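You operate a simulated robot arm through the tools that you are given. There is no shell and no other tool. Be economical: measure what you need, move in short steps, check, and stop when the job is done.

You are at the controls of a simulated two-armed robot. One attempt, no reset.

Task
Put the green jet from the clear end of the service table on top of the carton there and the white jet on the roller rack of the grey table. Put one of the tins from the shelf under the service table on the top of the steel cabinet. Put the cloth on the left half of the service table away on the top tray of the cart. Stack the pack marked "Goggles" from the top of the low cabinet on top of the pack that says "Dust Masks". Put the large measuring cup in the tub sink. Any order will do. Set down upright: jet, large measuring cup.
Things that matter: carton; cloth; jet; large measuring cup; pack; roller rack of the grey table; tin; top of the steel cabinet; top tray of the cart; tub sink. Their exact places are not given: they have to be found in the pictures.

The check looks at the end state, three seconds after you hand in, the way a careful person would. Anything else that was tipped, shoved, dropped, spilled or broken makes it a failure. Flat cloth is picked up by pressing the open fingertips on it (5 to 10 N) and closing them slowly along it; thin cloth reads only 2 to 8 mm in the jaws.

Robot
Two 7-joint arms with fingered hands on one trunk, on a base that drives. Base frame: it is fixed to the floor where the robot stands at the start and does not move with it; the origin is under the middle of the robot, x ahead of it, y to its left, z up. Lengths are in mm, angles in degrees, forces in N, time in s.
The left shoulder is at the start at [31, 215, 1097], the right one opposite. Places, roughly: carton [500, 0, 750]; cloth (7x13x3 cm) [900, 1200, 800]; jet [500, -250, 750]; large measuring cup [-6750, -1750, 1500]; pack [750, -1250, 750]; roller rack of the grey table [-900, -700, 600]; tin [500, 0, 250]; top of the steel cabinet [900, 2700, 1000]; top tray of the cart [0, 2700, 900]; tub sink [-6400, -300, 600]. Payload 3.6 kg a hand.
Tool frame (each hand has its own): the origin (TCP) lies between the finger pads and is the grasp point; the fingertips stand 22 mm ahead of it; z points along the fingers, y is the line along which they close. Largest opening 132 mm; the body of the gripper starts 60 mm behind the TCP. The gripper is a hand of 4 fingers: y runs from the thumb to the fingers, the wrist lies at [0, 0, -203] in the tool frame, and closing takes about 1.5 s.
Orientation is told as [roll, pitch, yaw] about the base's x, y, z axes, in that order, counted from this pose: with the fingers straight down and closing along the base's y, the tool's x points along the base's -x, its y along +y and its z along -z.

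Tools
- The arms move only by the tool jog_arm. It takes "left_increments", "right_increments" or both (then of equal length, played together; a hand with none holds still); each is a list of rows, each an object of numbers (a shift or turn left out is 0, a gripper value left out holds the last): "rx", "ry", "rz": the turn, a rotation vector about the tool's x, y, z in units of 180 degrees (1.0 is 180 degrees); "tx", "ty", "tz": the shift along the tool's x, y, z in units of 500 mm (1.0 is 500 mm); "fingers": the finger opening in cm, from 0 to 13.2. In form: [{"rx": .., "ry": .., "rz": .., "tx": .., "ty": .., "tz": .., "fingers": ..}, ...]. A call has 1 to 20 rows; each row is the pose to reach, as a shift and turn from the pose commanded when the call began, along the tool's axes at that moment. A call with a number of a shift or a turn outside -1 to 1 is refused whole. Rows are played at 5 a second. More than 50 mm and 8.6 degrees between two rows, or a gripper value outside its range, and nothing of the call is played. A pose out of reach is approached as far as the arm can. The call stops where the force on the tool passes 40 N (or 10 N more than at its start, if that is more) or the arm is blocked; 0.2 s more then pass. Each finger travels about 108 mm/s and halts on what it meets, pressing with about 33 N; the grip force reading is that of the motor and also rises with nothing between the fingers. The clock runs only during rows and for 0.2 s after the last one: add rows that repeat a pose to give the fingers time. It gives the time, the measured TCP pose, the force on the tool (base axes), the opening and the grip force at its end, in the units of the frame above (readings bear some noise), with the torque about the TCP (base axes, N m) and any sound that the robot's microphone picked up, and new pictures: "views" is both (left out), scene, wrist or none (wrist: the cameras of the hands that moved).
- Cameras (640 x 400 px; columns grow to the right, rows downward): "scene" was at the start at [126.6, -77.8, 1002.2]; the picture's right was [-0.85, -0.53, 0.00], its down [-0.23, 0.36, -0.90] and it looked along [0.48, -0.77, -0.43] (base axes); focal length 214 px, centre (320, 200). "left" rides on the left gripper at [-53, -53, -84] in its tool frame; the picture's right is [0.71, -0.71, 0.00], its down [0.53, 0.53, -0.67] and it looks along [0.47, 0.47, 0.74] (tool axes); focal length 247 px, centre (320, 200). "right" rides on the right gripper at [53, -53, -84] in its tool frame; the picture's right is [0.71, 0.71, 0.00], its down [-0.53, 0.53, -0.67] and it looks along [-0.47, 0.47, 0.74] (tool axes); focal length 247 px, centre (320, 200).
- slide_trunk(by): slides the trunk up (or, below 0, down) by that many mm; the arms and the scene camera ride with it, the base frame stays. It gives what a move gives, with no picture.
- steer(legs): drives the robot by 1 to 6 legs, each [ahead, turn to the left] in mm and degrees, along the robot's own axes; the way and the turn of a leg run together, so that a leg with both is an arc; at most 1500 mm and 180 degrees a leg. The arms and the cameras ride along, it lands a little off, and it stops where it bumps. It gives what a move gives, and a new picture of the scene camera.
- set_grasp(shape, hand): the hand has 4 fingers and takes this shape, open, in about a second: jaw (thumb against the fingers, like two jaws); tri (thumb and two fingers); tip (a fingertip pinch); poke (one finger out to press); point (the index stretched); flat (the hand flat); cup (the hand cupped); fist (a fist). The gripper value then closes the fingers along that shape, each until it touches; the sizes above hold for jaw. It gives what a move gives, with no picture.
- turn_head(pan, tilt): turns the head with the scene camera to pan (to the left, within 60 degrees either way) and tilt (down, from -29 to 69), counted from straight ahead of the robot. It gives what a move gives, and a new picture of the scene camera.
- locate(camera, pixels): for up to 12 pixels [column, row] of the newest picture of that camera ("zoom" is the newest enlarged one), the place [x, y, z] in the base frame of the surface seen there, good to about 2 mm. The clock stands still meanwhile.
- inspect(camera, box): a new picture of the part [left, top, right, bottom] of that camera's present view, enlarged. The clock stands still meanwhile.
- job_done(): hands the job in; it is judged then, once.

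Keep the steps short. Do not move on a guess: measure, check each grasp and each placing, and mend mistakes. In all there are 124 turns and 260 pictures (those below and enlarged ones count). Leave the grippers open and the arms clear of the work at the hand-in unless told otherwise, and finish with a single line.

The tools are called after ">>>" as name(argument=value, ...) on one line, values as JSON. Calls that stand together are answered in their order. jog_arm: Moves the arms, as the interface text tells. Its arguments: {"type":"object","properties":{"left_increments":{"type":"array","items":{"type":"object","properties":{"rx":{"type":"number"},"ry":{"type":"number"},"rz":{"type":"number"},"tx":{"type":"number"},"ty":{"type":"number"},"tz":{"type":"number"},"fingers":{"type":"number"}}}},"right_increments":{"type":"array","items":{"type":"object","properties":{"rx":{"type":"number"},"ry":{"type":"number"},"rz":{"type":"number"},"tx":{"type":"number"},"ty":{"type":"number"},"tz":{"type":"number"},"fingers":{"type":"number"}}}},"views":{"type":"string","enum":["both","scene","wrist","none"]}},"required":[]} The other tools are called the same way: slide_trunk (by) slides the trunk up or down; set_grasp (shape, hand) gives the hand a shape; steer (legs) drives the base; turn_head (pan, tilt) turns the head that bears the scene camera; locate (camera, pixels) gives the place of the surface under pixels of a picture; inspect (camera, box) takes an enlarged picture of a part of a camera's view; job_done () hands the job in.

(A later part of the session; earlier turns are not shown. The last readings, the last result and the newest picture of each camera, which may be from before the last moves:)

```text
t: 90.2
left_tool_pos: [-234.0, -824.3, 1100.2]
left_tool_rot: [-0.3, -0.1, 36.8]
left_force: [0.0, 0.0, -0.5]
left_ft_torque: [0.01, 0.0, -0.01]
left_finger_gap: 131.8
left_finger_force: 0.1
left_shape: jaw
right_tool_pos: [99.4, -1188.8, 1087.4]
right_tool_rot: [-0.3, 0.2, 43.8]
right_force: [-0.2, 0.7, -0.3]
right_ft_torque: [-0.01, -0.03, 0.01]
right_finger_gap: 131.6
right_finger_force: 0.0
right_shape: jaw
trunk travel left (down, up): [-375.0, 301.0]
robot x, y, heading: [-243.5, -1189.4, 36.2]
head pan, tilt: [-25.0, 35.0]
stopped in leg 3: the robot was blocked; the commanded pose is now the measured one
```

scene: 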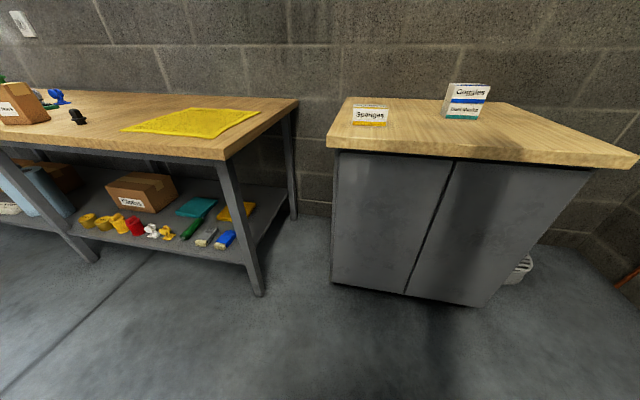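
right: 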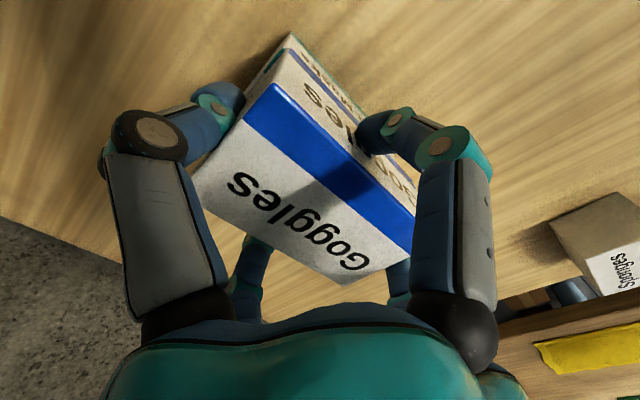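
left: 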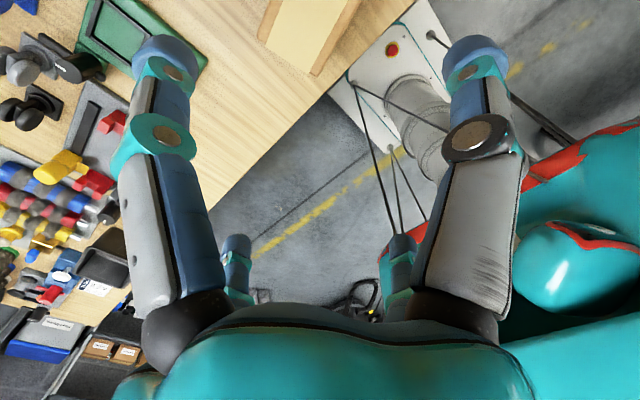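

I continue with the arc.

>>> steer(legs=[[250, 45]])

```text
t: 92.5
left_tool_pos: [-357.7, -719.0, 1100.8]
left_tool_rot: [0.0, -0.1, 79.4]
left_force: [1.2, -0.1, -0.2]
left_ft_torque: [0.03, -0.03, 0.0]
left_finger_gap: 132.0
left_finger_force: 0.2
left_shape: jaw
right_tool_pos: [132.1, -760.9, 1089.5]
right_tool_rot: [-0.2, 0.2, 86.7]
right_force: [1.2, -0.3, 0.8]
right_ft_torque: [-0.01, -0.01, 0.0]
right_finger_gap: 132.1
right_finger_force: 0.0
right_shape: jaw
trunk travel left (down, up): [-375.0, 301.0]
robot x, y, heading: [-92.5, -996.8, 81.3]
head pan, tilt: [-25.0, 35.0]
stopped in leg 1: the robot was blocked; the commanded pose is now the measured one
```

scene: 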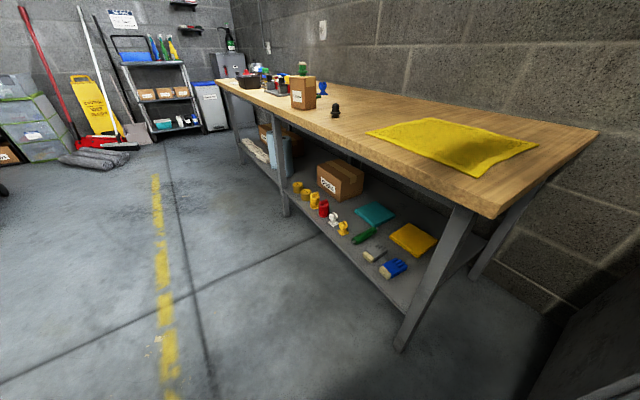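

Heading 81°. I straighten and drive along the table, then begin turning right.

>>> steer(legs=[[0, 9], [900, 0], [150, -33]])

>>> steer(legs=[[0, -42]])

```text
t: 99.5
left_tool_pos: [-188.9, 399.4, 1100.4]
left_tool_rot: [0.0, -0.1, 55.8]
left_force: [0.4, -0.2, 0.4]
left_ft_torque: [-0.02, 0.02, -0.01]
left_finger_gap: 131.9
left_finger_force: 0.1
left_shape: jaw
right_tool_pos: [244.2, 163.8, 1088.1]
right_tool_rot: [-0.2, 0.2, 63.0]
right_force: [-0.3, 0.7, 0.3]
right_ft_torque: [0.0, -0.01, 0.02]
right_finger_gap: 132.0
right_finger_force: 0.0
right_shape: jaw
trunk travel left (down, up): [-375.0, 301.0]
robot x, y, heading: [-78.0, 47.6, 57.4]
head pan, tilt: [-25.0, 35.0]
```

scene: 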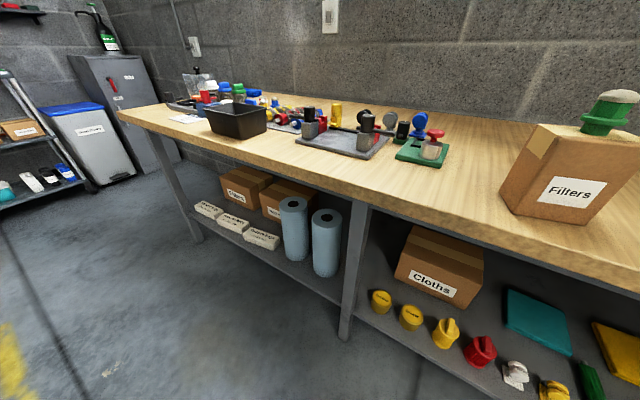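

```text
t: 102.2
left_tool_pos: [79.6, 382.7, 1102.9]
left_tool_rot: [0.2, 0.0, 13.3]
left_force: [-0.4, -0.8, -0.8]
left_ft_torque: [-0.01, 0.0, -0.01]
left_finger_gap: 132.0
left_finger_force: 0.1
left_shape: jaw
right_tool_pos: [243.5, -82.1, 1088.7]
right_tool_rot: [-0.2, 0.1, 20.7]
right_force: [-0.3, -0.7, -0.1]
right_ft_torque: [-0.01, 0.01, -0.01]
right_finger_gap: 132.0
right_finger_force: 0.1
right_shape: jaw
trunk travel left (down, up): [-375.0, 301.0]
robot x, y, heading: [-80.3, 74.3, 15.5]
head pan, tilt: [-25.0, 35.0]
stopped in leg 1: the robot was blocked; the commanded pose is now the measured one
```

scene: 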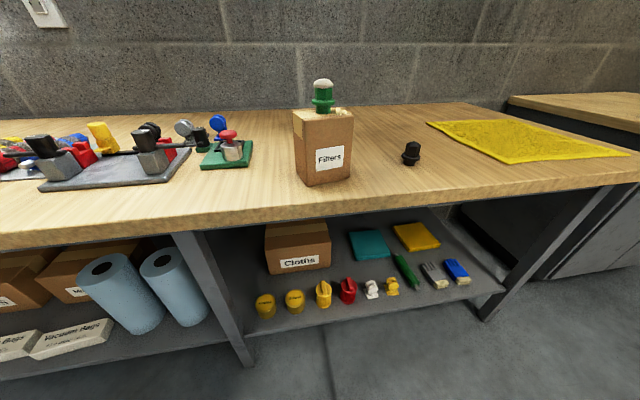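

The right arm suits the tin better (no table leg on its side). I shift to y≈300 so that the right shoulder faces the left tin.

>>> steer(legs=[[0, 38], [210, 0]])

>>> steer(legs=[[0, -40]])

>>> steer(legs=[[0, -13.5]])

```text
t: 105.7
left_tool_pos: [-10.0, 588.9, 1102.0]
left_tool_rot: [0.0, 0.0, 50.5]
left_force: [-0.4, 0.2, 0.8]
left_ft_torque: [-0.03, 0.0, 0.05]
left_finger_gap: 132.0
left_finger_force: 0.2
left_shape: jaw
right_tool_pos: [401.0, 315.8, 1090.1]
right_tool_rot: [-0.1, 0.3, 58.0]
right_force: [-0.6, 0.8, 0.3]
right_ft_torque: [-0.04, 0.04, 0.02]
right_finger_gap: 132.0
right_finger_force: 0.0
right_shape: jaw
trunk travel left (down, up): [-375.0, 301.0]
robot x, y, heading: [59.9, 238.6, 52.6]
head pan, tilt: [-25.0, 35.0]
```

scene: 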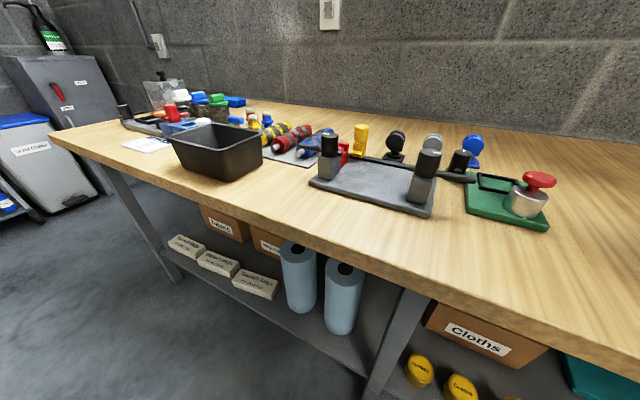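

```text
t: 108.0
left_tool_pos: [237.1, 551.9, 1101.6]
left_tool_rot: [0.1, 0.0, 10.5]
left_force: [-0.4, 0.4, 0.6]
left_ft_torque: [0.02, 0.05, 0.0]
left_finger_gap: 131.9
left_finger_force: 0.1
left_shape: jaw
right_tool_pos: [375.5, 78.8, 1090.6]
right_tool_rot: [-0.2, 0.2, 17.9]
right_force: [0.0, 0.4, 0.9]
right_ft_torque: [-0.01, 0.02, 0.04]
right_finger_gap: 131.9
right_finger_force: 0.1
right_shape: jaw
trunk travel left (down, up): [-375.0, 301.0]
robot x, y, heading: [55.4, 266.8, 12.9]
head pan, tilt: [-25.0, 35.0]
```

scene: 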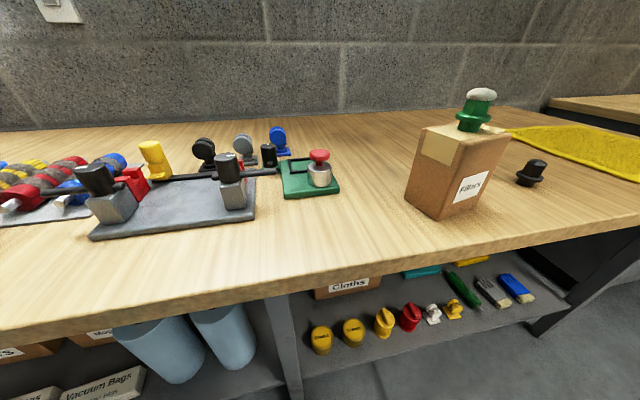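

```text
t: 109.2
left_tool_pos: [296.9, 502.4, 1103.6]
left_tool_rot: [0.0, -0.1, -3.0]
left_force: [-0.1, 0.0, -0.6]
left_ft_torque: [0.0, 0.01, 0.01]
left_finger_gap: 131.9
left_finger_force: 0.0
left_shape: jaw
right_tool_pos: [323.0, 11.2, 1091.1]
right_tool_rot: [-0.1, 0.2, 4.5]
right_force: [-0.6, 0.1, 0.2]
right_ft_torque: [0.04, -0.02, 0.02]
right_finger_gap: 132.1
right_finger_force: 0.0
right_shape: jaw
trunk travel left (down, up): [-375.0, 301.0]
robot x, y, heading: [57.4, 278.2, -0.5]
head pan, tilt: [-25.0, 35.0]
```

scene: 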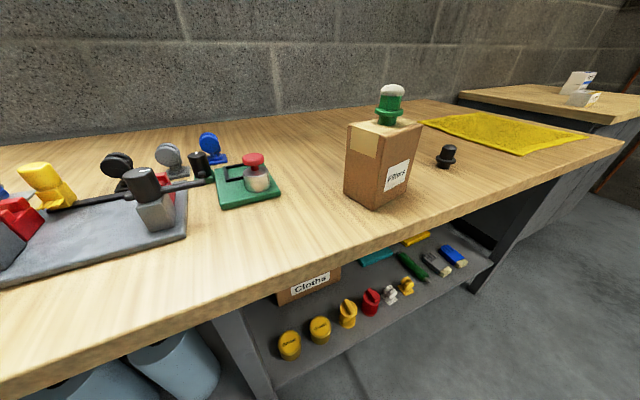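

I back off 120 mm, raise the left hand 180 mm (to stay above the table), and lower the trunk fully.

>>> steer(legs=[[-120, 0]])

>>> jog_arm(left_increments=[{"tz": -0.09}, {"tz": -0.18}, {"tz": -0.27}, {"tz": -0.36}], views="none")

>>> slide_trunk(by=-370)

>>> turn_head(pan=-15, tilt=30)

```text
t: 110.5
left_tool_pos: [175.8, 503.3, 1103.9]
left_tool_rot: [0.0, -0.2, -3.0]
left_force: [-1.4, -0.1, -0.2]
left_ft_torque: [0.02, -0.05, -0.02]
left_finger_gap: 131.9
left_finger_force: 0.0
left_shape: jaw
right_tool_pos: [199.7, 11.4, 1092.3]
right_tool_rot: [-0.2, 0.2, 4.5]
right_force: [-0.8, 0.1, 0.4]
right_ft_torque: [0.02, -0.03, 0.03]
right_finger_gap: 132.1
right_finger_force: 0.0
right_shape: jaw
trunk travel left (down, up): [-375.0, 301.0]
robot x, y, heading: [-61.1, 277.2, -0.6]
head pan, tilt: [-25.0, 35.0]
```

scene: 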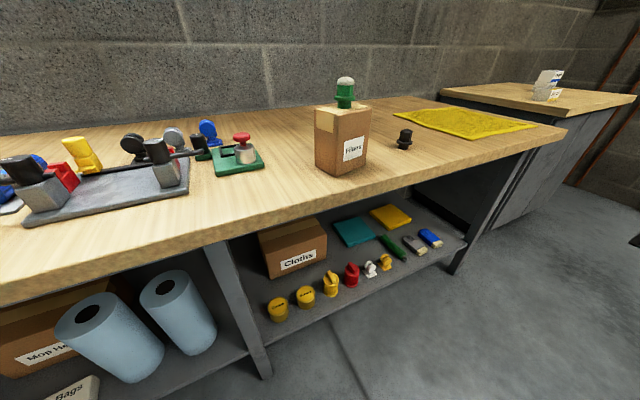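

```text
t: 111.5
left_tool_pos: [173.5, 504.5, 1284.8]
left_tool_rot: [0.0, -0.1, -3.2]
left_force: [-0.4, 0.4, 0.4]
left_ft_torque: [-0.04, -0.01, 0.01]
left_finger_gap: 132.1
left_finger_force: 0.1
left_shape: jaw
right_tool_pos: [201.8, 11.4, 1091.6]
right_tool_rot: [-0.1, 0.0, 4.5]
right_force: [-0.3, -0.4, -0.1]
right_ft_torque: [0.01, -0.02, -0.07]
right_finger_gap: 132.0
right_finger_force: 0.1
right_shape: jaw
trunk travel left (down, up): [-375.0, 301.0]
robot x, y, heading: [-60.3, 278.1, -0.8]
head pan, tilt: [-25.0, 35.0]
```

```text
t: 115.0
left_tool_pos: [224.1, 502.8, 890.9]
left_tool_rot: [-0.3, 7.5, -3.0]
left_force: [0.2, -0.1, -0.1]
left_ft_torque: [-0.01, 0.01, 0.0]
left_finger_gap: 132.1
left_finger_force: 0.0
left_shape: jaw
right_tool_pos: [225.0, 12.2, 695.8]
right_tool_rot: [0.5, 7.7, 4.4]
right_force: [-0.3, 0.3, -0.7]
right_ft_torque: [-0.01, 0.0, -0.01]
right_finger_gap: 132.1
right_finger_force: 0.0
right_shape: jaw
trunk travel left (down, up): [-5.0, 671.0]
robot x, y, heading: [-63.5, 272.9, -0.6]
head pan, tilt: [-25.0, 35.0]
```

```text
t: 115.8
left_tool_pos: [225.8, 503.2, 891.2]
left_tool_rot: [-0.3, 7.6, -3.0]
left_force: [0.2, -0.4, 0.5]
left_ft_torque: [0.02, 0.02, 0.03]
left_finger_gap: 131.9
left_finger_force: 0.1
left_shape: jaw
right_tool_pos: [224.2, 12.1, 695.5]
right_tool_rot: [0.5, 7.8, 4.5]
right_force: [0.3, 0.2, 0.3]
right_ft_torque: [-0.01, 0.02, 0.01]
right_finger_gap: 132.1
right_finger_force: 0.1
right_shape: jaw
trunk travel left (down, up): [-5.0, 671.0]
robot x, y, heading: [-62.0, 279.8, -0.8]
head pan, tilt: [-15.0, 30.0]
```

scene: 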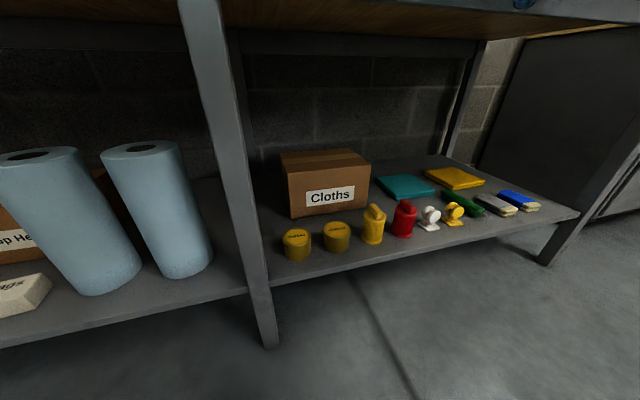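

The trunk leans a little. I zoom on the tins and measure.

>>> inspect(camera="scene", box=[260, 190, 388, 270])

>>> locate(camera="zoom", pixels=[[180, 210], [180, 255], [180, 340], [115, 260], [247, 260], [380, 180], [380, 300], [310, 240], [445, 225], [380, 215], [150, 360], [300, 100]])

>>> locate(camera="scene", pixels=[[290, 200], [215, 100], [240, 100], [262, 320], [350, 32], [285, 160], [375, 205], [375, 240], [250, 285], [325, 265]])

```text
5.00 times, centred on (324, 230) of scene
```

zoom: 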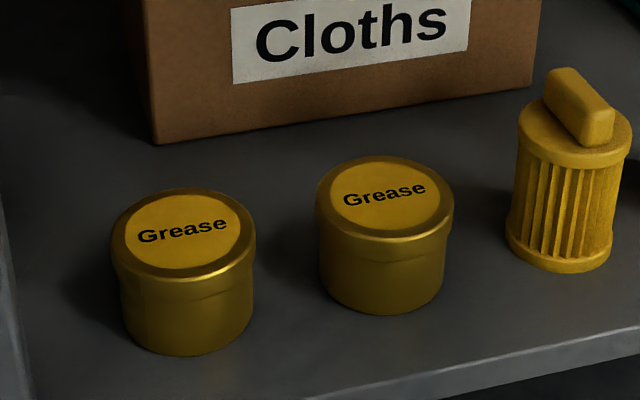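

```text
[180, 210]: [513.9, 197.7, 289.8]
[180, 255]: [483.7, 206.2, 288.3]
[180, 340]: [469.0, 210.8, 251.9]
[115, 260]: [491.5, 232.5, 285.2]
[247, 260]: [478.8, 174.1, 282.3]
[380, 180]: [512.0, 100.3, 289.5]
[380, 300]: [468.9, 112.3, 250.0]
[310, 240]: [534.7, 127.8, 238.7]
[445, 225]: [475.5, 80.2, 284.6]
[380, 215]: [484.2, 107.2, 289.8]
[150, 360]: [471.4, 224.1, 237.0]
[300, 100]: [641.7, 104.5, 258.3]
```

```text
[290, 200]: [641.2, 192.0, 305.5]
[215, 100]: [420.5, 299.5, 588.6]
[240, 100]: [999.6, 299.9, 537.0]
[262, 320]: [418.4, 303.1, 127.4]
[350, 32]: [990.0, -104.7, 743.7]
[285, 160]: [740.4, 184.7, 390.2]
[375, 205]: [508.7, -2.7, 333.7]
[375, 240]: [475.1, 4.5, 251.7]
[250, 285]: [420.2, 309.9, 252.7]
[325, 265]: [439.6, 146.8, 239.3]
```

I choose tin 2: centre (498,104), r≈31, z 238–290. I straighten the right hand and lower it in front of the table to z≈345, y≈104.

>>> jog_arm(right_increments=[{"tx": -0.012, "ty": 0.023, "tz": 0.087, "ry": -0.0428, "rx": 0.0028}, {"tx": -0.024, "ty": 0.046, "tz": 0.174, "ry": -0.0428, "rx": 0.0028}, {"tx": -0.035, "ty": 0.069, "tz": 0.26, "ry": -0.0428, "rx": 0.0028}, {"tx": -0.047, "ty": 0.092, "tz": 0.347, "ry": -0.0428, "rx": 0.0028}, {"tx": -0.059, "ty": 0.115, "tz": 0.434, "ry": -0.0428, "rx": 0.0028}, {"tx": -0.071, "ty": 0.138, "tz": 0.52, "ry": -0.0428, "rx": 0.0028}, {"tx": -0.082, "ty": 0.161, "tz": 0.607, "ry": -0.0428, "rx": 0.0028}, {"tx": -0.094, "ty": 0.184, "tz": 0.694, "ry": -0.0428, "rx": 0.0028}, {"tx": -0.094, "ty": 0.184, "tz": 0.694, "ry": -0.0428, "rx": 0.0028}])

```text
t: 117.8
left_tool_pos: [225.3, 501.8, 890.5]
left_tool_rot: [-0.3, 7.6, -3.0]
left_force: [0.0, -0.2, -0.1]
left_ft_torque: [-0.02, 0.02, 0.01]
left_finger_gap: 132.1
left_finger_force: 0.1
left_shape: jaw
right_tool_pos: [220.4, 105.4, 345.3]
right_tool_rot: [0.0, 0.0, 4.5]
right_force: [0.3, -0.1, 0.3]
right_ft_torque: [0.0, 0.01, 0.01]
right_finger_gap: 132.2
right_finger_force: 0.1
right_shape: jaw
right hand out of reach, approached as far as the arm can: row 1, 2, 3, 4, 5, 6, 7
trunk travel left (down, up): [-5.0, 671.0]
robot x, y, heading: [-62.5, 282.2, -0.7]
head pan, tilt: [-15.0, 30.0]
```

scene: 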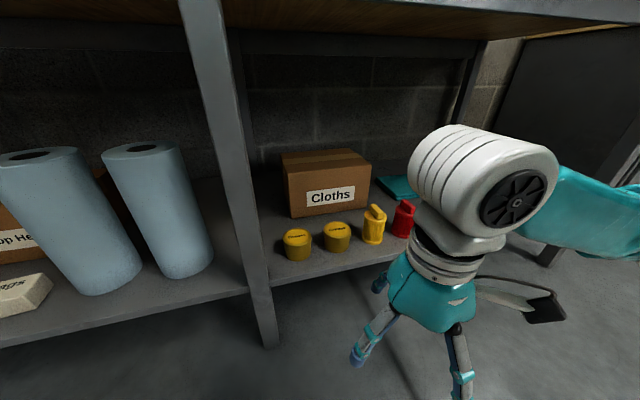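
right: 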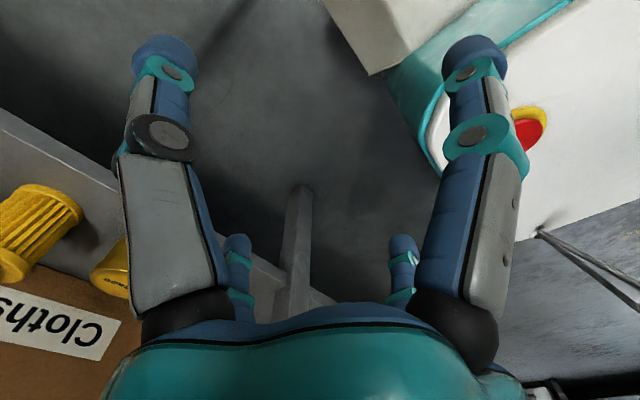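

Good. I close to 9 cm opening, yaw to -45° in place, then slide in over the tin at z≈345.

>>> jog_arm(right_increments=[{"rz": 0.04, "fingers": 9}, {"rz": 0.08}, {"rz": 0.12}, {"rz": 0.16}, {"rz": 0.2}, {"rz": 0.24}, {"rz": 0.275}, {"rz": 0.275, "tx": -0.08, "ty": -0.006}, {"rz": 0.275, "tx": -0.16, "ty": -0.013}, {"rz": 0.275, "tx": -0.24, "ty": -0.02}, {"rz": 0.275, "tx": -0.32, "ty": -0.026}, {"rz": 0.275, "tx": -0.4, "ty": -0.033}])

```text
t: 120.4
left_tool_pos: [224.6, 503.2, 891.0]
left_tool_rot: [-0.4, 7.6, -3.0]
left_force: [0.2, 0.4, -0.8]
left_ft_torque: [0.0, -0.04, 0.0]
left_finger_gap: 132.0
left_finger_force: 0.1
left_shape: jaw
right_tool_pos: [416.8, 104.6, 347.8]
right_tool_rot: [0.1, 0.0, -45.0]
right_force: [0.6, 0.1, 0.2]
right_ft_torque: [0.01, -0.01, 0.01]
right_finger_gap: 90.2
right_finger_force: 0.0
right_shape: jaw
trunk travel left (down, up): [-5.0, 671.0]
robot x, y, heading: [-64.2, 274.3, -0.6]
head pan, tilt: [-15.0, 30.0]
```

scene: 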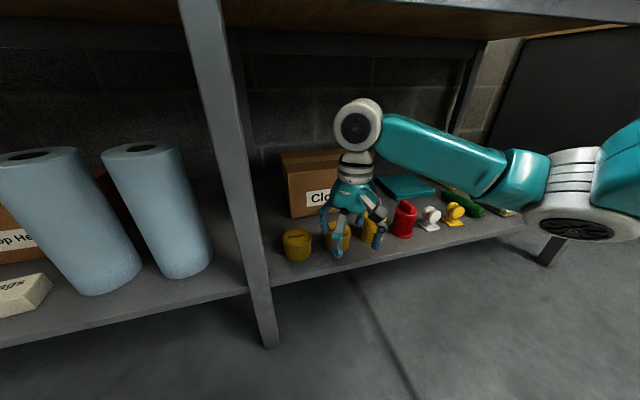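
right: 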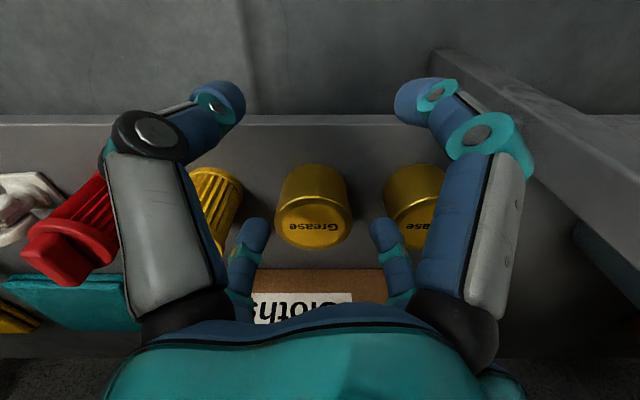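

Tin 2 lies straight ahead. Slide in the last 81 mm.

>>> jog_arm(right_increments=[{"tx": -0.057, "ty": 0.057}, {"tx": -0.1145, "ty": 0.1145}, {"tx": -0.1145, "ty": 0.1145}], views="wrist")

```text
t: 121.2
left_tool_pos: [224.9, 503.5, 890.3]
left_tool_rot: [-0.3, 7.7, -3.0]
left_force: [0.2, -0.3, -0.5]
left_ft_torque: [-0.04, -0.01, 0.02]
left_finger_gap: 132.1
left_finger_force: 0.0
left_shape: jaw
right_tool_pos: [497.2, 107.0, 348.6]
right_tool_rot: [0.0, 0.0, -45.1]
right_force: [0.4, 0.4, -0.3]
right_ft_torque: [-0.03, 0.05, 0.01]
right_finger_gap: 90.3
right_finger_force: 0.1
right_shape: jaw
trunk travel left (down, up): [-5.0, 671.0]
robot x, y, heading: [-65.9, 280.7, -0.8]
head pan, tilt: [-15.0, 30.0]
```

right: 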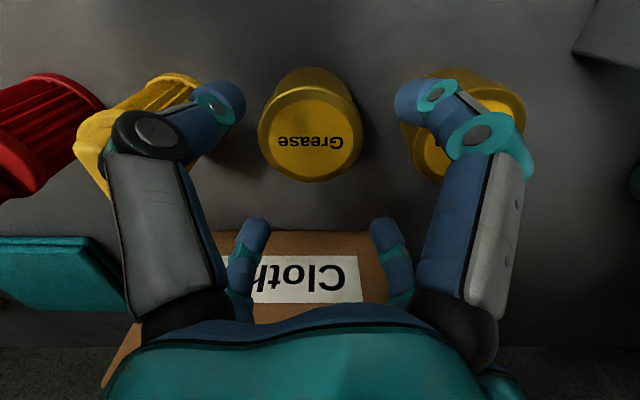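

Tin is ~6 mm to the -y side in the view. I shift 5 mm, lower to z≈272 and close.

>>> jog_arm(right_increments=[{"tx": -0.007, "ty": -0.007}, {"tx": -0.007, "ty": -0.007, "tz": 0.08}, {"tx": -0.007, "ty": -0.007, "tz": 0.153}, {"tx": -0.007, "ty": -0.007, "tz": 0.153, "fingers": 8}, {"tx": -0.007, "ty": -0.007, "tz": 0.153, "fingers": 7}, {"tx": -0.007, "ty": -0.007, "tz": 0.153, "fingers": 6}, {"tx": -0.007, "ty": -0.007, "tz": 0.153, "fingers": 5}, {"tx": -0.007, "ty": -0.007, "tz": 0.153, "fingers": 4.5}, {"tx": -0.007, "ty": -0.007, "tz": 0.153}, {"tx": -0.007, "ty": -0.007, "tz": 0.153}], views="wrist")

```text
t: 123.4
left_tool_pos: [224.8, 502.3, 890.5]
left_tool_rot: [-0.3, 7.6, -3.0]
left_force: [0.0, 0.8, 0.3]
left_ft_torque: [0.01, 0.0, -0.02]
left_finger_gap: 132.0
left_finger_force: 0.0
left_shape: jaw
right_tool_pos: [499.2, 100.5, 270.6]
right_tool_rot: [0.1, 0.0, -45.0]
right_force: [0.0, 0.4, 0.8]
right_ft_torque: [-0.02, 0.01, 0.0]
right_finger_gap: 55.8
right_finger_force: 32.8
right_shape: jaw
trunk travel left (down, up): [-5.0, 671.0]
robot x, y, heading: [-62.4, 279.0, -0.7]
head pan, tilt: [-15.0, 30.0]
```

right: 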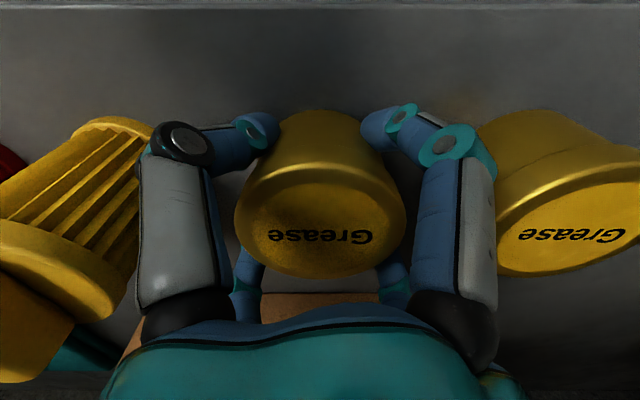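

Tin gripped. Lift 80 mm and withdraw 270 mm toward the robot.

>>> jog_arm(right_increments=[{"tz": -0.04}, {"tz": -0.1}, {"tz": -0.16}, {"tz": -0.16, "tx": 0.055, "ty": -0.055}, {"tz": -0.16, "tx": 0.11, "ty": -0.11}, {"tz": -0.16, "tx": 0.165, "ty": -0.165}, {"tz": -0.16, "tx": 0.22, "ty": -0.22}, {"tz": -0.16, "tx": 0.275, "ty": -0.275}, {"tz": -0.16, "tx": 0.33, "ty": -0.33}, {"tz": -0.16, "tx": 0.382, "ty": -0.382}])

```text
t: 125.6
left_tool_pos: [225.5, 503.0, 891.0]
left_tool_rot: [-0.2, 7.6, -3.1]
left_force: [0.9, -0.5, 0.4]
left_ft_torque: [0.0, 0.0, -0.01]
left_finger_gap: 132.2
left_finger_force: 0.1
left_shape: jaw
right_tool_pos: [227.5, 100.8, 350.7]
right_tool_rot: [-0.1, 0.0, -45.0]
right_force: [-1.0, -0.7, -1.9]
right_ft_torque: [0.02, 0.01, 0.0]
right_finger_gap: 55.5
right_finger_force: 32.8
right_shape: jaw
trunk travel left (down, up): [-5.0, 671.0]
robot x, y, heading: [-64.3, 281.8, -0.8]
head pan, tilt: [-15.0, 30.0]
```

scene: 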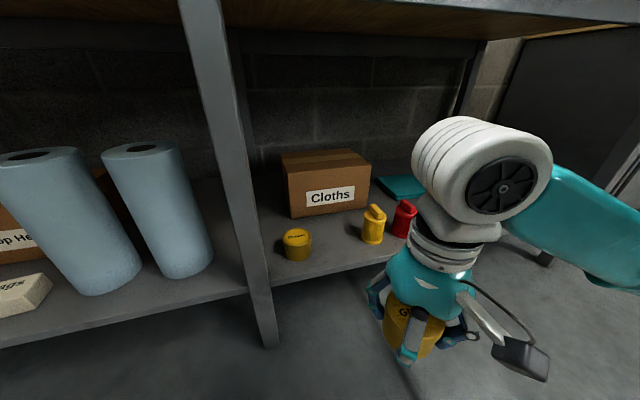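
right: 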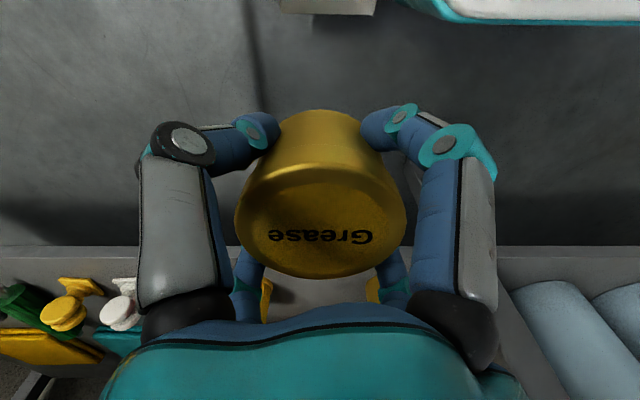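

Tin is out. I back up 100 mm, raise the trunk, and then raise the right hand.

>>> steer(legs=[[-100, 0]])

>>> slide_trunk(by=370)

>>> jog_arm(right_increments=[{"tz": -0.09}, {"tz": -0.18}, {"tz": -0.27}, {"tz": -0.36}, {"tz": -0.45}, {"tz": -0.54}, {"tz": -0.63}], left_increments=[{"tz": 0.05}, {"tz": 0.1}, {"tz": 0.15}, {"tz": 0.2}, {"tz": 0.25}, {"tz": 0.3}, {"tz": 0.34}], views="none")

>>> turn_head(pan=45, tilt=25)

```text
t: 126.7
left_tool_pos: [121.6, 503.2, 890.6]
left_tool_rot: [-0.3, 7.5, -2.9]
left_force: [-0.8, 0.7, -0.3]
left_ft_torque: [0.0, 0.02, -0.02]
left_finger_gap: 131.6
left_finger_force: 0.0
left_shape: jaw
right_tool_pos: [127.1, 101.2, 350.2]
right_tool_rot: [0.0, 0.0, -44.9]
right_force: [-0.6, 0.4, -3.2]
right_ft_torque: [-0.02, 0.01, -0.02]
right_finger_gap: 55.8
right_finger_force: 33.0
right_shape: jaw
trunk travel left (down, up): [-5.0, 671.0]
robot x, y, heading: [-164.4, 283.6, -0.5]
head pan, tilt: [-15.0, 30.0]
```

scene: 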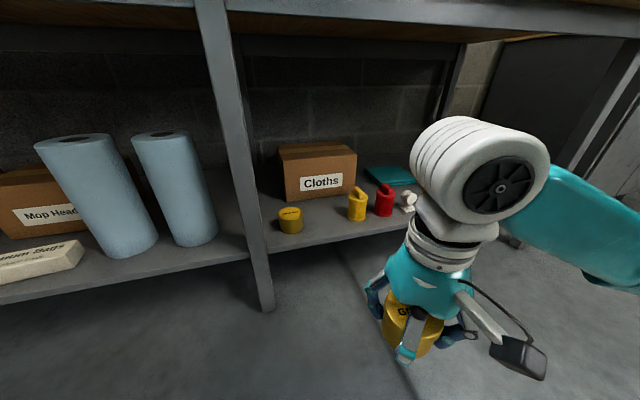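

```text
t: 130.3
left_tool_pos: [122.4, 503.5, 1260.4]
left_tool_rot: [-0.3, 7.5, -3.0]
left_force: [-0.4, 0.9, 0.2]
left_ft_torque: [0.02, 0.01, 0.01]
left_finger_gap: 131.9
left_finger_force: 0.1
left_shape: jaw
right_tool_pos: [127.2, 102.2, 720.3]
right_tool_rot: [-0.1, 0.0, -44.9]
right_force: [0.8, 0.3, -1.4]
right_ft_torque: [-0.01, -0.01, -0.03]
right_finger_gap: 55.9
right_finger_force: 32.5
right_shape: jaw
trunk travel left (down, up): [-375.0, 301.0]
robot x, y, heading: [-165.0, 279.6, -0.4]
head pan, tilt: [-15.0, 30.0]
```

```text
t: 131.9
left_tool_pos: [100.4, 506.2, 1092.0]
left_tool_rot: [-0.4, 7.5, -2.8]
left_force: [0.1, -0.5, -0.8]
left_ft_torque: [-0.03, -0.01, 0.03]
left_finger_gap: 132.0
left_finger_force: 0.0
left_shape: jaw
right_tool_pos: [126.6, 103.2, 1035.3]
right_tool_rot: [-0.1, 0.0, -45.0]
right_force: [0.6, -0.5, -1.3]
right_ft_torque: [0.0, -0.02, 0.02]
right_finger_gap: 55.3
right_finger_force: 33.3
right_shape: jaw
trunk travel left (down, up): [-375.0, 301.0]
robot x, y, heading: [-165.2, 281.9, -0.8]
head pan, tilt: [-15.0, 30.0]
```

```text
t: 133.2
left_tool_pos: [100.9, 503.9, 1091.4]
left_tool_rot: [-0.3, 7.5, -2.9]
left_force: [0.2, -1.1, 0.2]
left_ft_torque: [0.0, 0.0, -0.02]
left_finger_gap: 132.3
left_finger_force: 0.2
left_shape: jaw
right_tool_pos: [127.9, 104.3, 1035.3]
right_tool_rot: [0.0, 0.0, -44.9]
right_force: [0.1, 0.0, -1.3]
right_ft_torque: [0.0, -0.02, -0.01]
right_finger_gap: 55.5
right_finger_force: 33.4
right_shape: jaw
trunk travel left (down, up): [-375.0, 301.0]
robot x, y, heading: [-162.0, 282.0, -0.6]
head pan, tilt: [45.0, 25.0]
```

scene: 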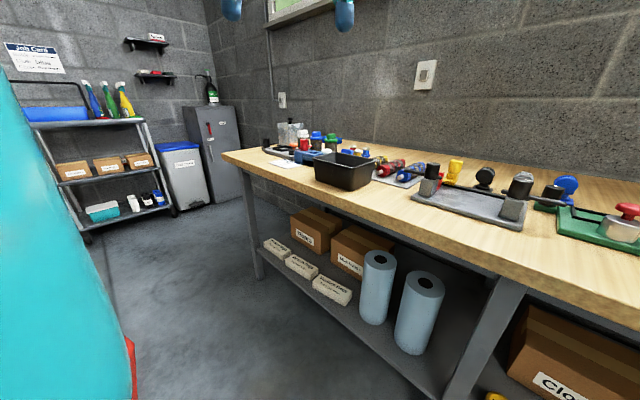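

I zoom on the far part of the table to find the cloth, steel cabinet and cart.

>>> inspect(camera="scene", box=[220, 100, 460, 250])

>>> locate(camera="scene", pixels=[[190, 106], [238, 106], [212, 103], [30, 112], [140, 118], [70, 122], [100, 118], [225, 155], [385, 155], [175, 212], [210, 145], [60, 175]])

```text
2.67 times, centred on (340, 175) of scene
```

zoom: 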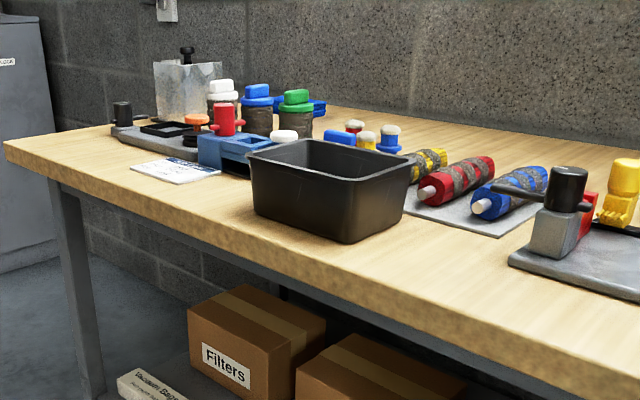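

```text
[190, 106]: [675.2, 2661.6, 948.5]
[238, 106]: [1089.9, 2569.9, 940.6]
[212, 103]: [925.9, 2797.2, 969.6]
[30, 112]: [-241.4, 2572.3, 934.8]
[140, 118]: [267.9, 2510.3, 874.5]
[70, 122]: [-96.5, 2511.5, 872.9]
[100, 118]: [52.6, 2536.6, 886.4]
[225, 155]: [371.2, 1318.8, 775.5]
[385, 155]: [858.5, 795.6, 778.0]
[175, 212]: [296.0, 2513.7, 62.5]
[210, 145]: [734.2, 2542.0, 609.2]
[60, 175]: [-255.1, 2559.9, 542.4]
```

The steel cabinet is at x 675–1090, y≥2540, top ~945–970; cart around x -240…270. I carry the tin there first: turn left in two calls.

>>> steer(legs=[[0, 42]])

>>> steer(legs=[[150, 40]])

>>> steer(legs=[[1000, 0], [350, -40]])

```text
t: 135.6
left_tool_pos: [-118.7, 624.9, 1091.8]
left_tool_rot: [-0.4, 7.6, 39.2]
left_force: [0.5, 0.1, 0.3]
left_ft_torque: [-0.01, -0.03, 0.0]
left_finger_gap: 132.1
left_finger_force: 0.0
left_shape: jaw
right_tool_pos: [169.6, 345.1, 1036.5]
right_tool_rot: [-0.1, 0.0, -2.8]
right_force: [-0.8, 0.0, -1.5]
right_ft_torque: [0.04, 0.03, 0.0]
right_finger_gap: 55.2
right_finger_force: 32.8
right_shape: jaw
trunk travel left (down, up): [-375.0, 301.0]
robot x, y, heading: [-147.2, 255.6, 41.2]
head pan, tilt: [45.0, 25.0]
```

scene: 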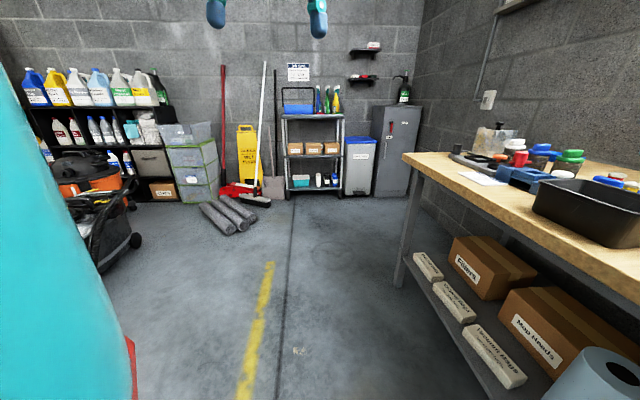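

```text
t: 137.9
left_tool_pos: [-291.4, 687.1, 1093.7]
left_tool_rot: [-0.4, 7.6, 79.0]
left_force: [0.7, -0.6, 0.3]
left_ft_torque: [0.01, -0.03, 0.0]
left_finger_gap: 131.9
left_finger_force: 0.0
left_shape: jaw
right_tool_pos: [110.6, 657.4, 1035.3]
right_tool_rot: [0.0, 0.0, 37.1]
right_force: [-0.6, -0.9, -1.5]
right_ft_torque: [0.02, 0.01, -0.02]
right_finger_gap: 55.2
right_finger_force: 33.3
right_shape: jaw
trunk travel left (down, up): [-375.0, 301.0]
robot x, y, heading: [-45.9, 378.9, 80.9]
head pan, tilt: [45.0, 25.0]
```

scene: 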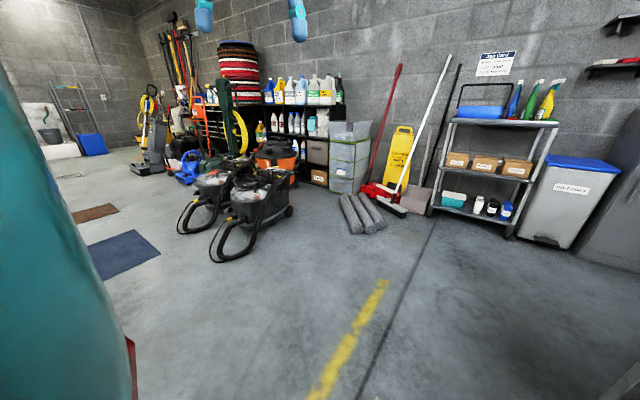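

```text
t: 145.0
left_tool_pos: [283.0, 2057.8, 1092.6]
left_tool_rot: [-0.3, 7.7, 39.6]
left_force: [-0.5, 0.2, -0.4]
left_ft_torque: [0.0, 0.06, -0.02]
left_finger_gap: 132.2
left_finger_force: 0.0
left_shape: jaw
right_tool_pos: [573.3, 1780.3, 1035.4]
right_tool_rot: [0.0, 0.1, -2.5]
right_force: [0.2, -0.5, -1.5]
right_ft_torque: [-0.03, 0.06, -0.01]
right_finger_gap: 55.0
right_finger_force: 33.1
right_shape: jaw
trunk travel left (down, up): [-375.0, 301.0]
robot x, y, heading: [264.9, 1685.1, 41.3]
head pan, tilt: [45.0, 25.0]
```

scene: 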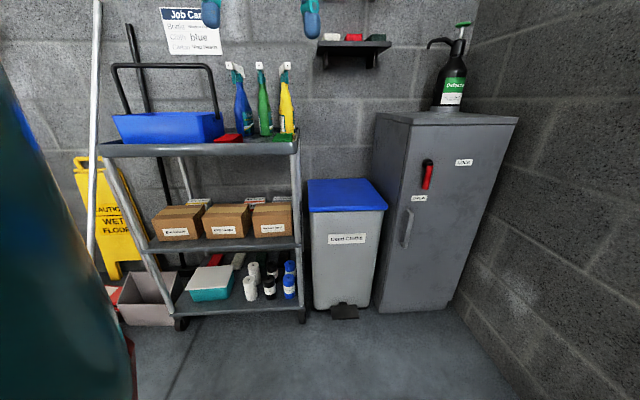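

There is a "Job Card" on the wall; I read it, and measure cabinet top and cart tray.

>>> inspect(camera="scene", box=[150, 0, 230, 60])

>>> locate(camera="scene", pixels=[[380, 116], [514, 121], [440, 112], [410, 116], [480, 118], [450, 90], [105, 150], [297, 148], [170, 125], [240, 138], [278, 138], [230, 120]])

>>> inspect(camera="scene", box=[100, 50, 310, 170])

```text
6.67 times, centred on (190, 30) of scene
```

zoom: 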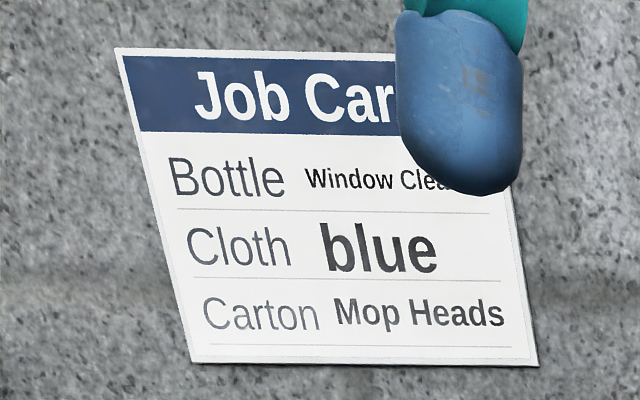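

```text
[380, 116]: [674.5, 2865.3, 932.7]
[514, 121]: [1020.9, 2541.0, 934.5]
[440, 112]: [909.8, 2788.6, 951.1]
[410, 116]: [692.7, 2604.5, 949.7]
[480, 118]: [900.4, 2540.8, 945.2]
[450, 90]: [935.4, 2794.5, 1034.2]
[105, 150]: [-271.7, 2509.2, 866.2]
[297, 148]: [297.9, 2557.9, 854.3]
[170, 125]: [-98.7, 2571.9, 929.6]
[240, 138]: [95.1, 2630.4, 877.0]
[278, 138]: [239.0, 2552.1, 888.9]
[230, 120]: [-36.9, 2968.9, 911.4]
```

```text
3.05 times, centred on (205, 110) of scene
```

zoom: 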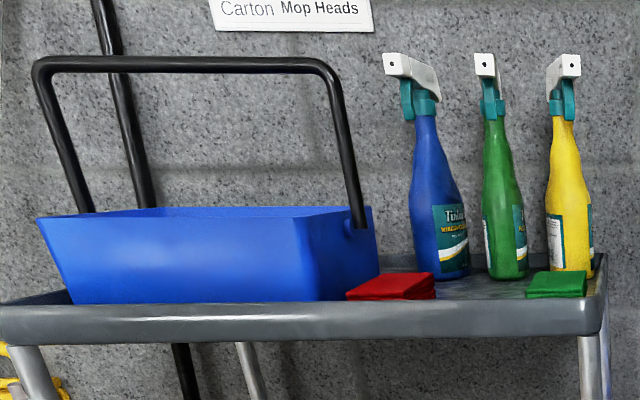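

The Job Card says Cloth: blue. The cabinet top is z≈950 (x 675–1020, y 2540–2865), with a free front area. I arc in front of it.

>>> steer(legs=[[500, 42]])

>>> turn_head(pan=-20, tilt=25)

```text
t: 147.9
left_tool_pos: [257.5, 2411.7, 1093.1]
left_tool_rot: [-0.3, 7.6, 80.9]
left_force: [-0.1, -0.3, -0.5]
left_ft_torque: [0.0, -0.02, 0.0]
left_finger_gap: 131.8
left_finger_force: 0.1
left_shape: jaw
right_tool_pos: [658.6, 2394.8, 1036.4]
right_tool_rot: [0.0, 0.0, 39.1]
right_force: [0.2, 0.6, -1.8]
right_ft_torque: [-0.01, -0.01, 0.03]
right_finger_gap: 54.7
right_finger_force: 33.5
right_shape: jaw
trunk travel left (down, up): [-375.0, 301.0]
robot x, y, heading: [513.3, 2118.3, 82.4]
head pan, tilt: [45.0, 25.0]
```

scene: 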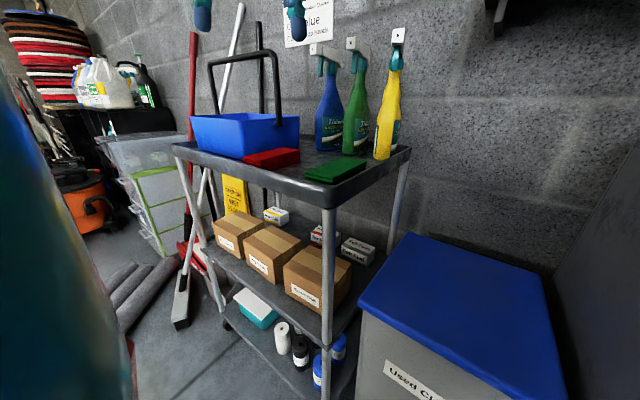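

```text
t: 149.3
left_tool_pos: [257.5, 2410.7, 1093.3]
left_tool_rot: [-0.3, 7.6, 81.0]
left_force: [0.3, 0.6, -0.4]
left_ft_torque: [0.05, 0.04, -0.03]
left_finger_gap: 131.7
left_finger_force: 0.0
left_shape: jaw
right_tool_pos: [659.9, 2395.5, 1037.0]
right_tool_rot: [0.0, 0.0, 39.2]
right_force: [-0.1, -0.5, -1.2]
right_ft_torque: [-0.01, 0.02, -0.03]
right_finger_gap: 55.1
right_finger_force: 33.3
right_shape: jaw
trunk travel left (down, up): [-375.0, 301.0]
robot x, y, heading: [509.3, 2114.4, 82.6]
head pan, tilt: [-20.0, 25.0]
```

scene: 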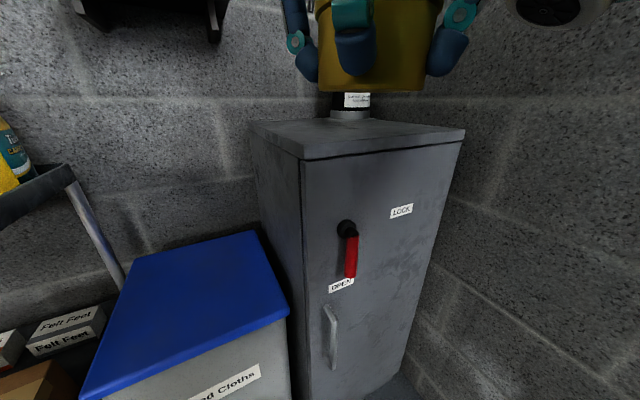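

I measure the cabinet top corners, the bottle base, and the tin bottom.

>>> locate(camera="scene", pixels=[[306, 152], [455, 132], [260, 126], [350, 115], [330, 112], [370, 112], [340, 135], [400, 130], [345, 128], [372, 90], [290, 130]])

```text
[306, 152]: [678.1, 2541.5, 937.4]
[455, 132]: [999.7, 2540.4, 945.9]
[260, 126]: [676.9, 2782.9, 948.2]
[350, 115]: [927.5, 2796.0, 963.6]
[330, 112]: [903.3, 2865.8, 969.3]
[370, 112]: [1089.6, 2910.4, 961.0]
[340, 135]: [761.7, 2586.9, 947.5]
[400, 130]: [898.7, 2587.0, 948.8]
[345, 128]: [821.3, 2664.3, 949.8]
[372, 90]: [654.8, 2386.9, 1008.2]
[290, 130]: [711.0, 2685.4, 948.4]
```

Move the tin over (800,2630) at z≈1036.

>>> jog_arm(right_increments=[{"tx": -0.074, "ty": 0.027}, {"tx": -0.147, "ty": 0.053}, {"tx": -0.22, "ty": 0.08}, {"tx": -0.294, "ty": 0.107}, {"tx": -0.368, "ty": 0.134}, {"tx": -0.441, "ty": 0.16}, {"tx": -0.515, "ty": 0.187}, {"tx": -0.515, "ty": 0.187, "tz": 0.06}])

```text
t: 151.1
left_tool_pos: [257.6, 2411.5, 1092.9]
left_tool_rot: [-0.3, 7.7, 80.9]
left_force: [0.6, 0.7, 0.1]
left_ft_torque: [-0.02, 0.0, 0.04]
left_finger_gap: 132.0
left_finger_force: 0.2
left_shape: jaw
right_tool_pos: [801.0, 2631.1, 1008.5]
right_tool_rot: [0.0, 0.0, 39.1]
right_force: [-0.1, 0.0, -1.5]
right_ft_torque: [-0.02, -0.03, 0.02]
right_finger_gap: 54.9
right_finger_force: 32.5
right_shape: jaw
trunk travel left (down, up): [-375.0, 301.0]
robot x, y, heading: [511.5, 2116.1, 82.5]
head pan, tilt: [-20.0, 25.0]
```

scene: 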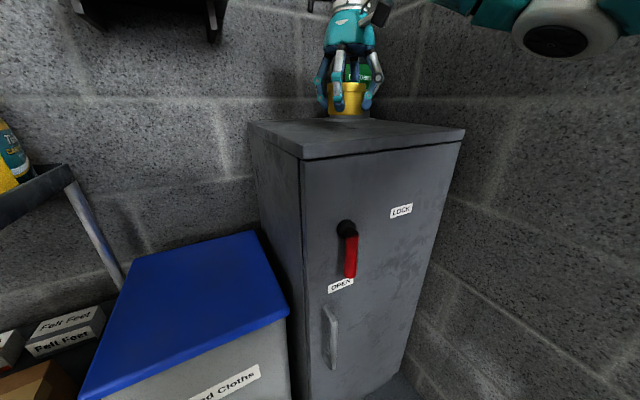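
right: 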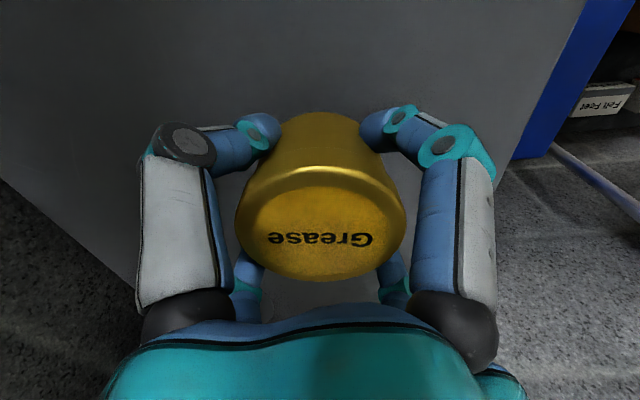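

Lower 21 mm, then in small steps to contact.

>>> jog_arm(right_increments=[{"tz": 0.03}, {"tz": 0.042}, {"tz": 0.045}, {"tz": 0.048}, {"tz": 0.05}, {"tz": 0.052}], views="none")

```text
t: 152.5
left_tool_pos: [257.8, 2410.7, 1093.2]
left_tool_rot: [-0.3, 7.6, 81.0]
left_force: [0.9, 0.5, -0.1]
left_ft_torque: [-0.03, 0.0, 0.0]
left_finger_gap: 132.2
left_finger_force: 0.1
left_shape: jaw
right_tool_pos: [800.1, 2630.7, 981.9]
right_tool_rot: [0.0, 0.0, 39.1]
right_force: [0.2, -0.9, -1.1]
right_ft_torque: [0.04, 0.01, -0.02]
right_finger_gap: 54.8
right_finger_force: 32.5
right_shape: jaw
trunk travel left (down, up): [-375.0, 301.0]
robot x, y, heading: [510.1, 2115.2, 82.5]
head pan, tilt: [-20.0, 25.0]
```

>>> jog_arm(right_increments=[{"tz": 0.002}, {"tz": 0.004}, {"tz": 0.006}], views="none")

>>> inspect(camera="scene", box=[290, 40, 410, 160])

```text
t: 153.3
left_tool_pos: [257.3, 2411.3, 1094.3]
left_tool_rot: [-0.3, 7.6, 81.0]
left_force: [-0.6, 1.3, 0.6]
left_ft_torque: [0.01, 0.03, -0.01]
left_finger_gap: 132.1
left_finger_force: 0.2
left_shape: jaw
right_tool_pos: [800.8, 2629.6, 979.5]
right_tool_rot: [-0.1, 0.0, 39.1]
right_force: [0.5, 0.1, 0.1]
right_ft_torque: [0.0, -0.03, 0.01]
right_finger_gap: 54.9
right_finger_force: 33.2
right_shape: jaw
trunk travel left (down, up): [-375.0, 301.0]
robot x, y, heading: [507.4, 2115.2, 82.5]
head pan, tilt: [-20.0, 25.0]
```

```text
3.33 times, centred on (350, 100) of scene
```

zoom: 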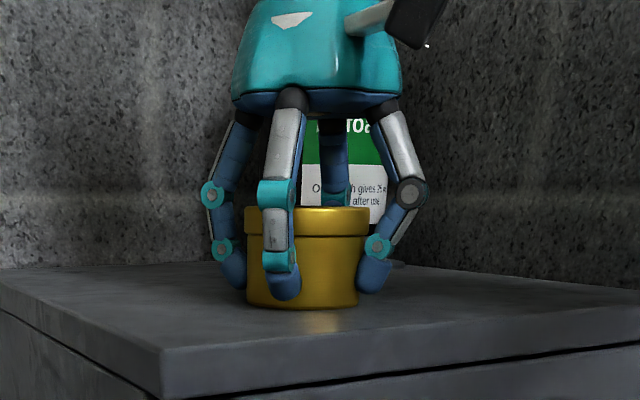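

Almost touching; 2 mm more.

>>> jog_arm(right_increments=[{"tz": 0.002}, {"tz": 0.004}], views="none")

```text
t: 153.9
left_tool_pos: [256.7, 2409.3, 1093.5]
left_tool_rot: [-0.3, 7.7, 81.0]
left_force: [0.1, -0.2, -0.4]
left_ft_torque: [-0.02, -0.01, 0.0]
left_finger_gap: 132.2
left_finger_force: 0.0
left_shape: jaw
right_tool_pos: [800.4, 2629.8, 979.2]
right_tool_rot: [0.1, 0.0, 39.1]
right_force: [0.8, -0.5, 5.8]
right_ft_torque: [-0.07, -0.1, -0.01]
right_finger_gap: 55.1
right_finger_force: 33.4
right_shape: jaw
trunk travel left (down, up): [-375.0, 301.0]
robot x, y, heading: [511.9, 2113.9, 82.2]
head pan, tilt: [-20.0, 25.0]
```

Contact. Open to 9 cm, lift 150 mm, retract.

>>> jog_arm(right_increments=[{"tz": -0.001, "fingers": 6}, {"tz": -0.001, "fingers": 7}, {"tz": -0.001, "fingers": 8}, {"tz": -0.001, "fingers": 9.5}, {"tz": -0.001}, {"tz": -0.05}, {"tz": -0.12}, {"tz": -0.21}, {"tz": -0.3}, {"tz": -0.3, "tx": 0.086, "ty": -0.031}, {"tz": -0.3, "tx": 0.172, "ty": -0.062}, {"tz": -0.3, "tx": 0.258, "ty": -0.094}, {"tz": -0.3, "tx": 0.344, "ty": -0.125}, {"tz": -0.3, "tx": 0.43, "ty": -0.156}, {"tz": -0.3, "tx": 0.515, "ty": -0.187}], views="scene")

```text
t: 157.1
left_tool_pos: [256.9, 2410.0, 1093.7]
left_tool_rot: [-0.2, 7.6, 81.1]
left_force: [-0.8, 1.0, 0.1]
left_ft_torque: [-0.03, 0.03, 0.01]
left_finger_gap: 132.1
left_finger_force: 0.0
left_shape: jaw
right_tool_pos: [659.8, 2393.4, 1124.7]
right_tool_rot: [0.0, 0.0, 39.2]
right_force: [0.7, 0.1, 0.2]
right_ft_torque: [0.07, -0.03, -0.02]
right_finger_gap: 94.5
right_finger_force: 0.0
right_shape: jaw
trunk travel left (down, up): [-375.0, 301.0]
robot x, y, heading: [511.9, 2115.6, 82.6]
head pan, tilt: [-20.0, 25.0]
```

scene: 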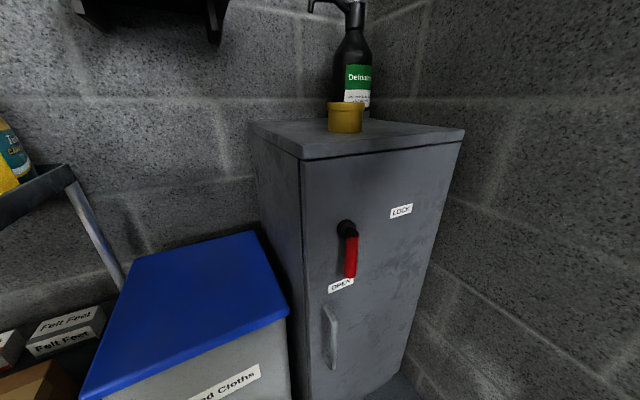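

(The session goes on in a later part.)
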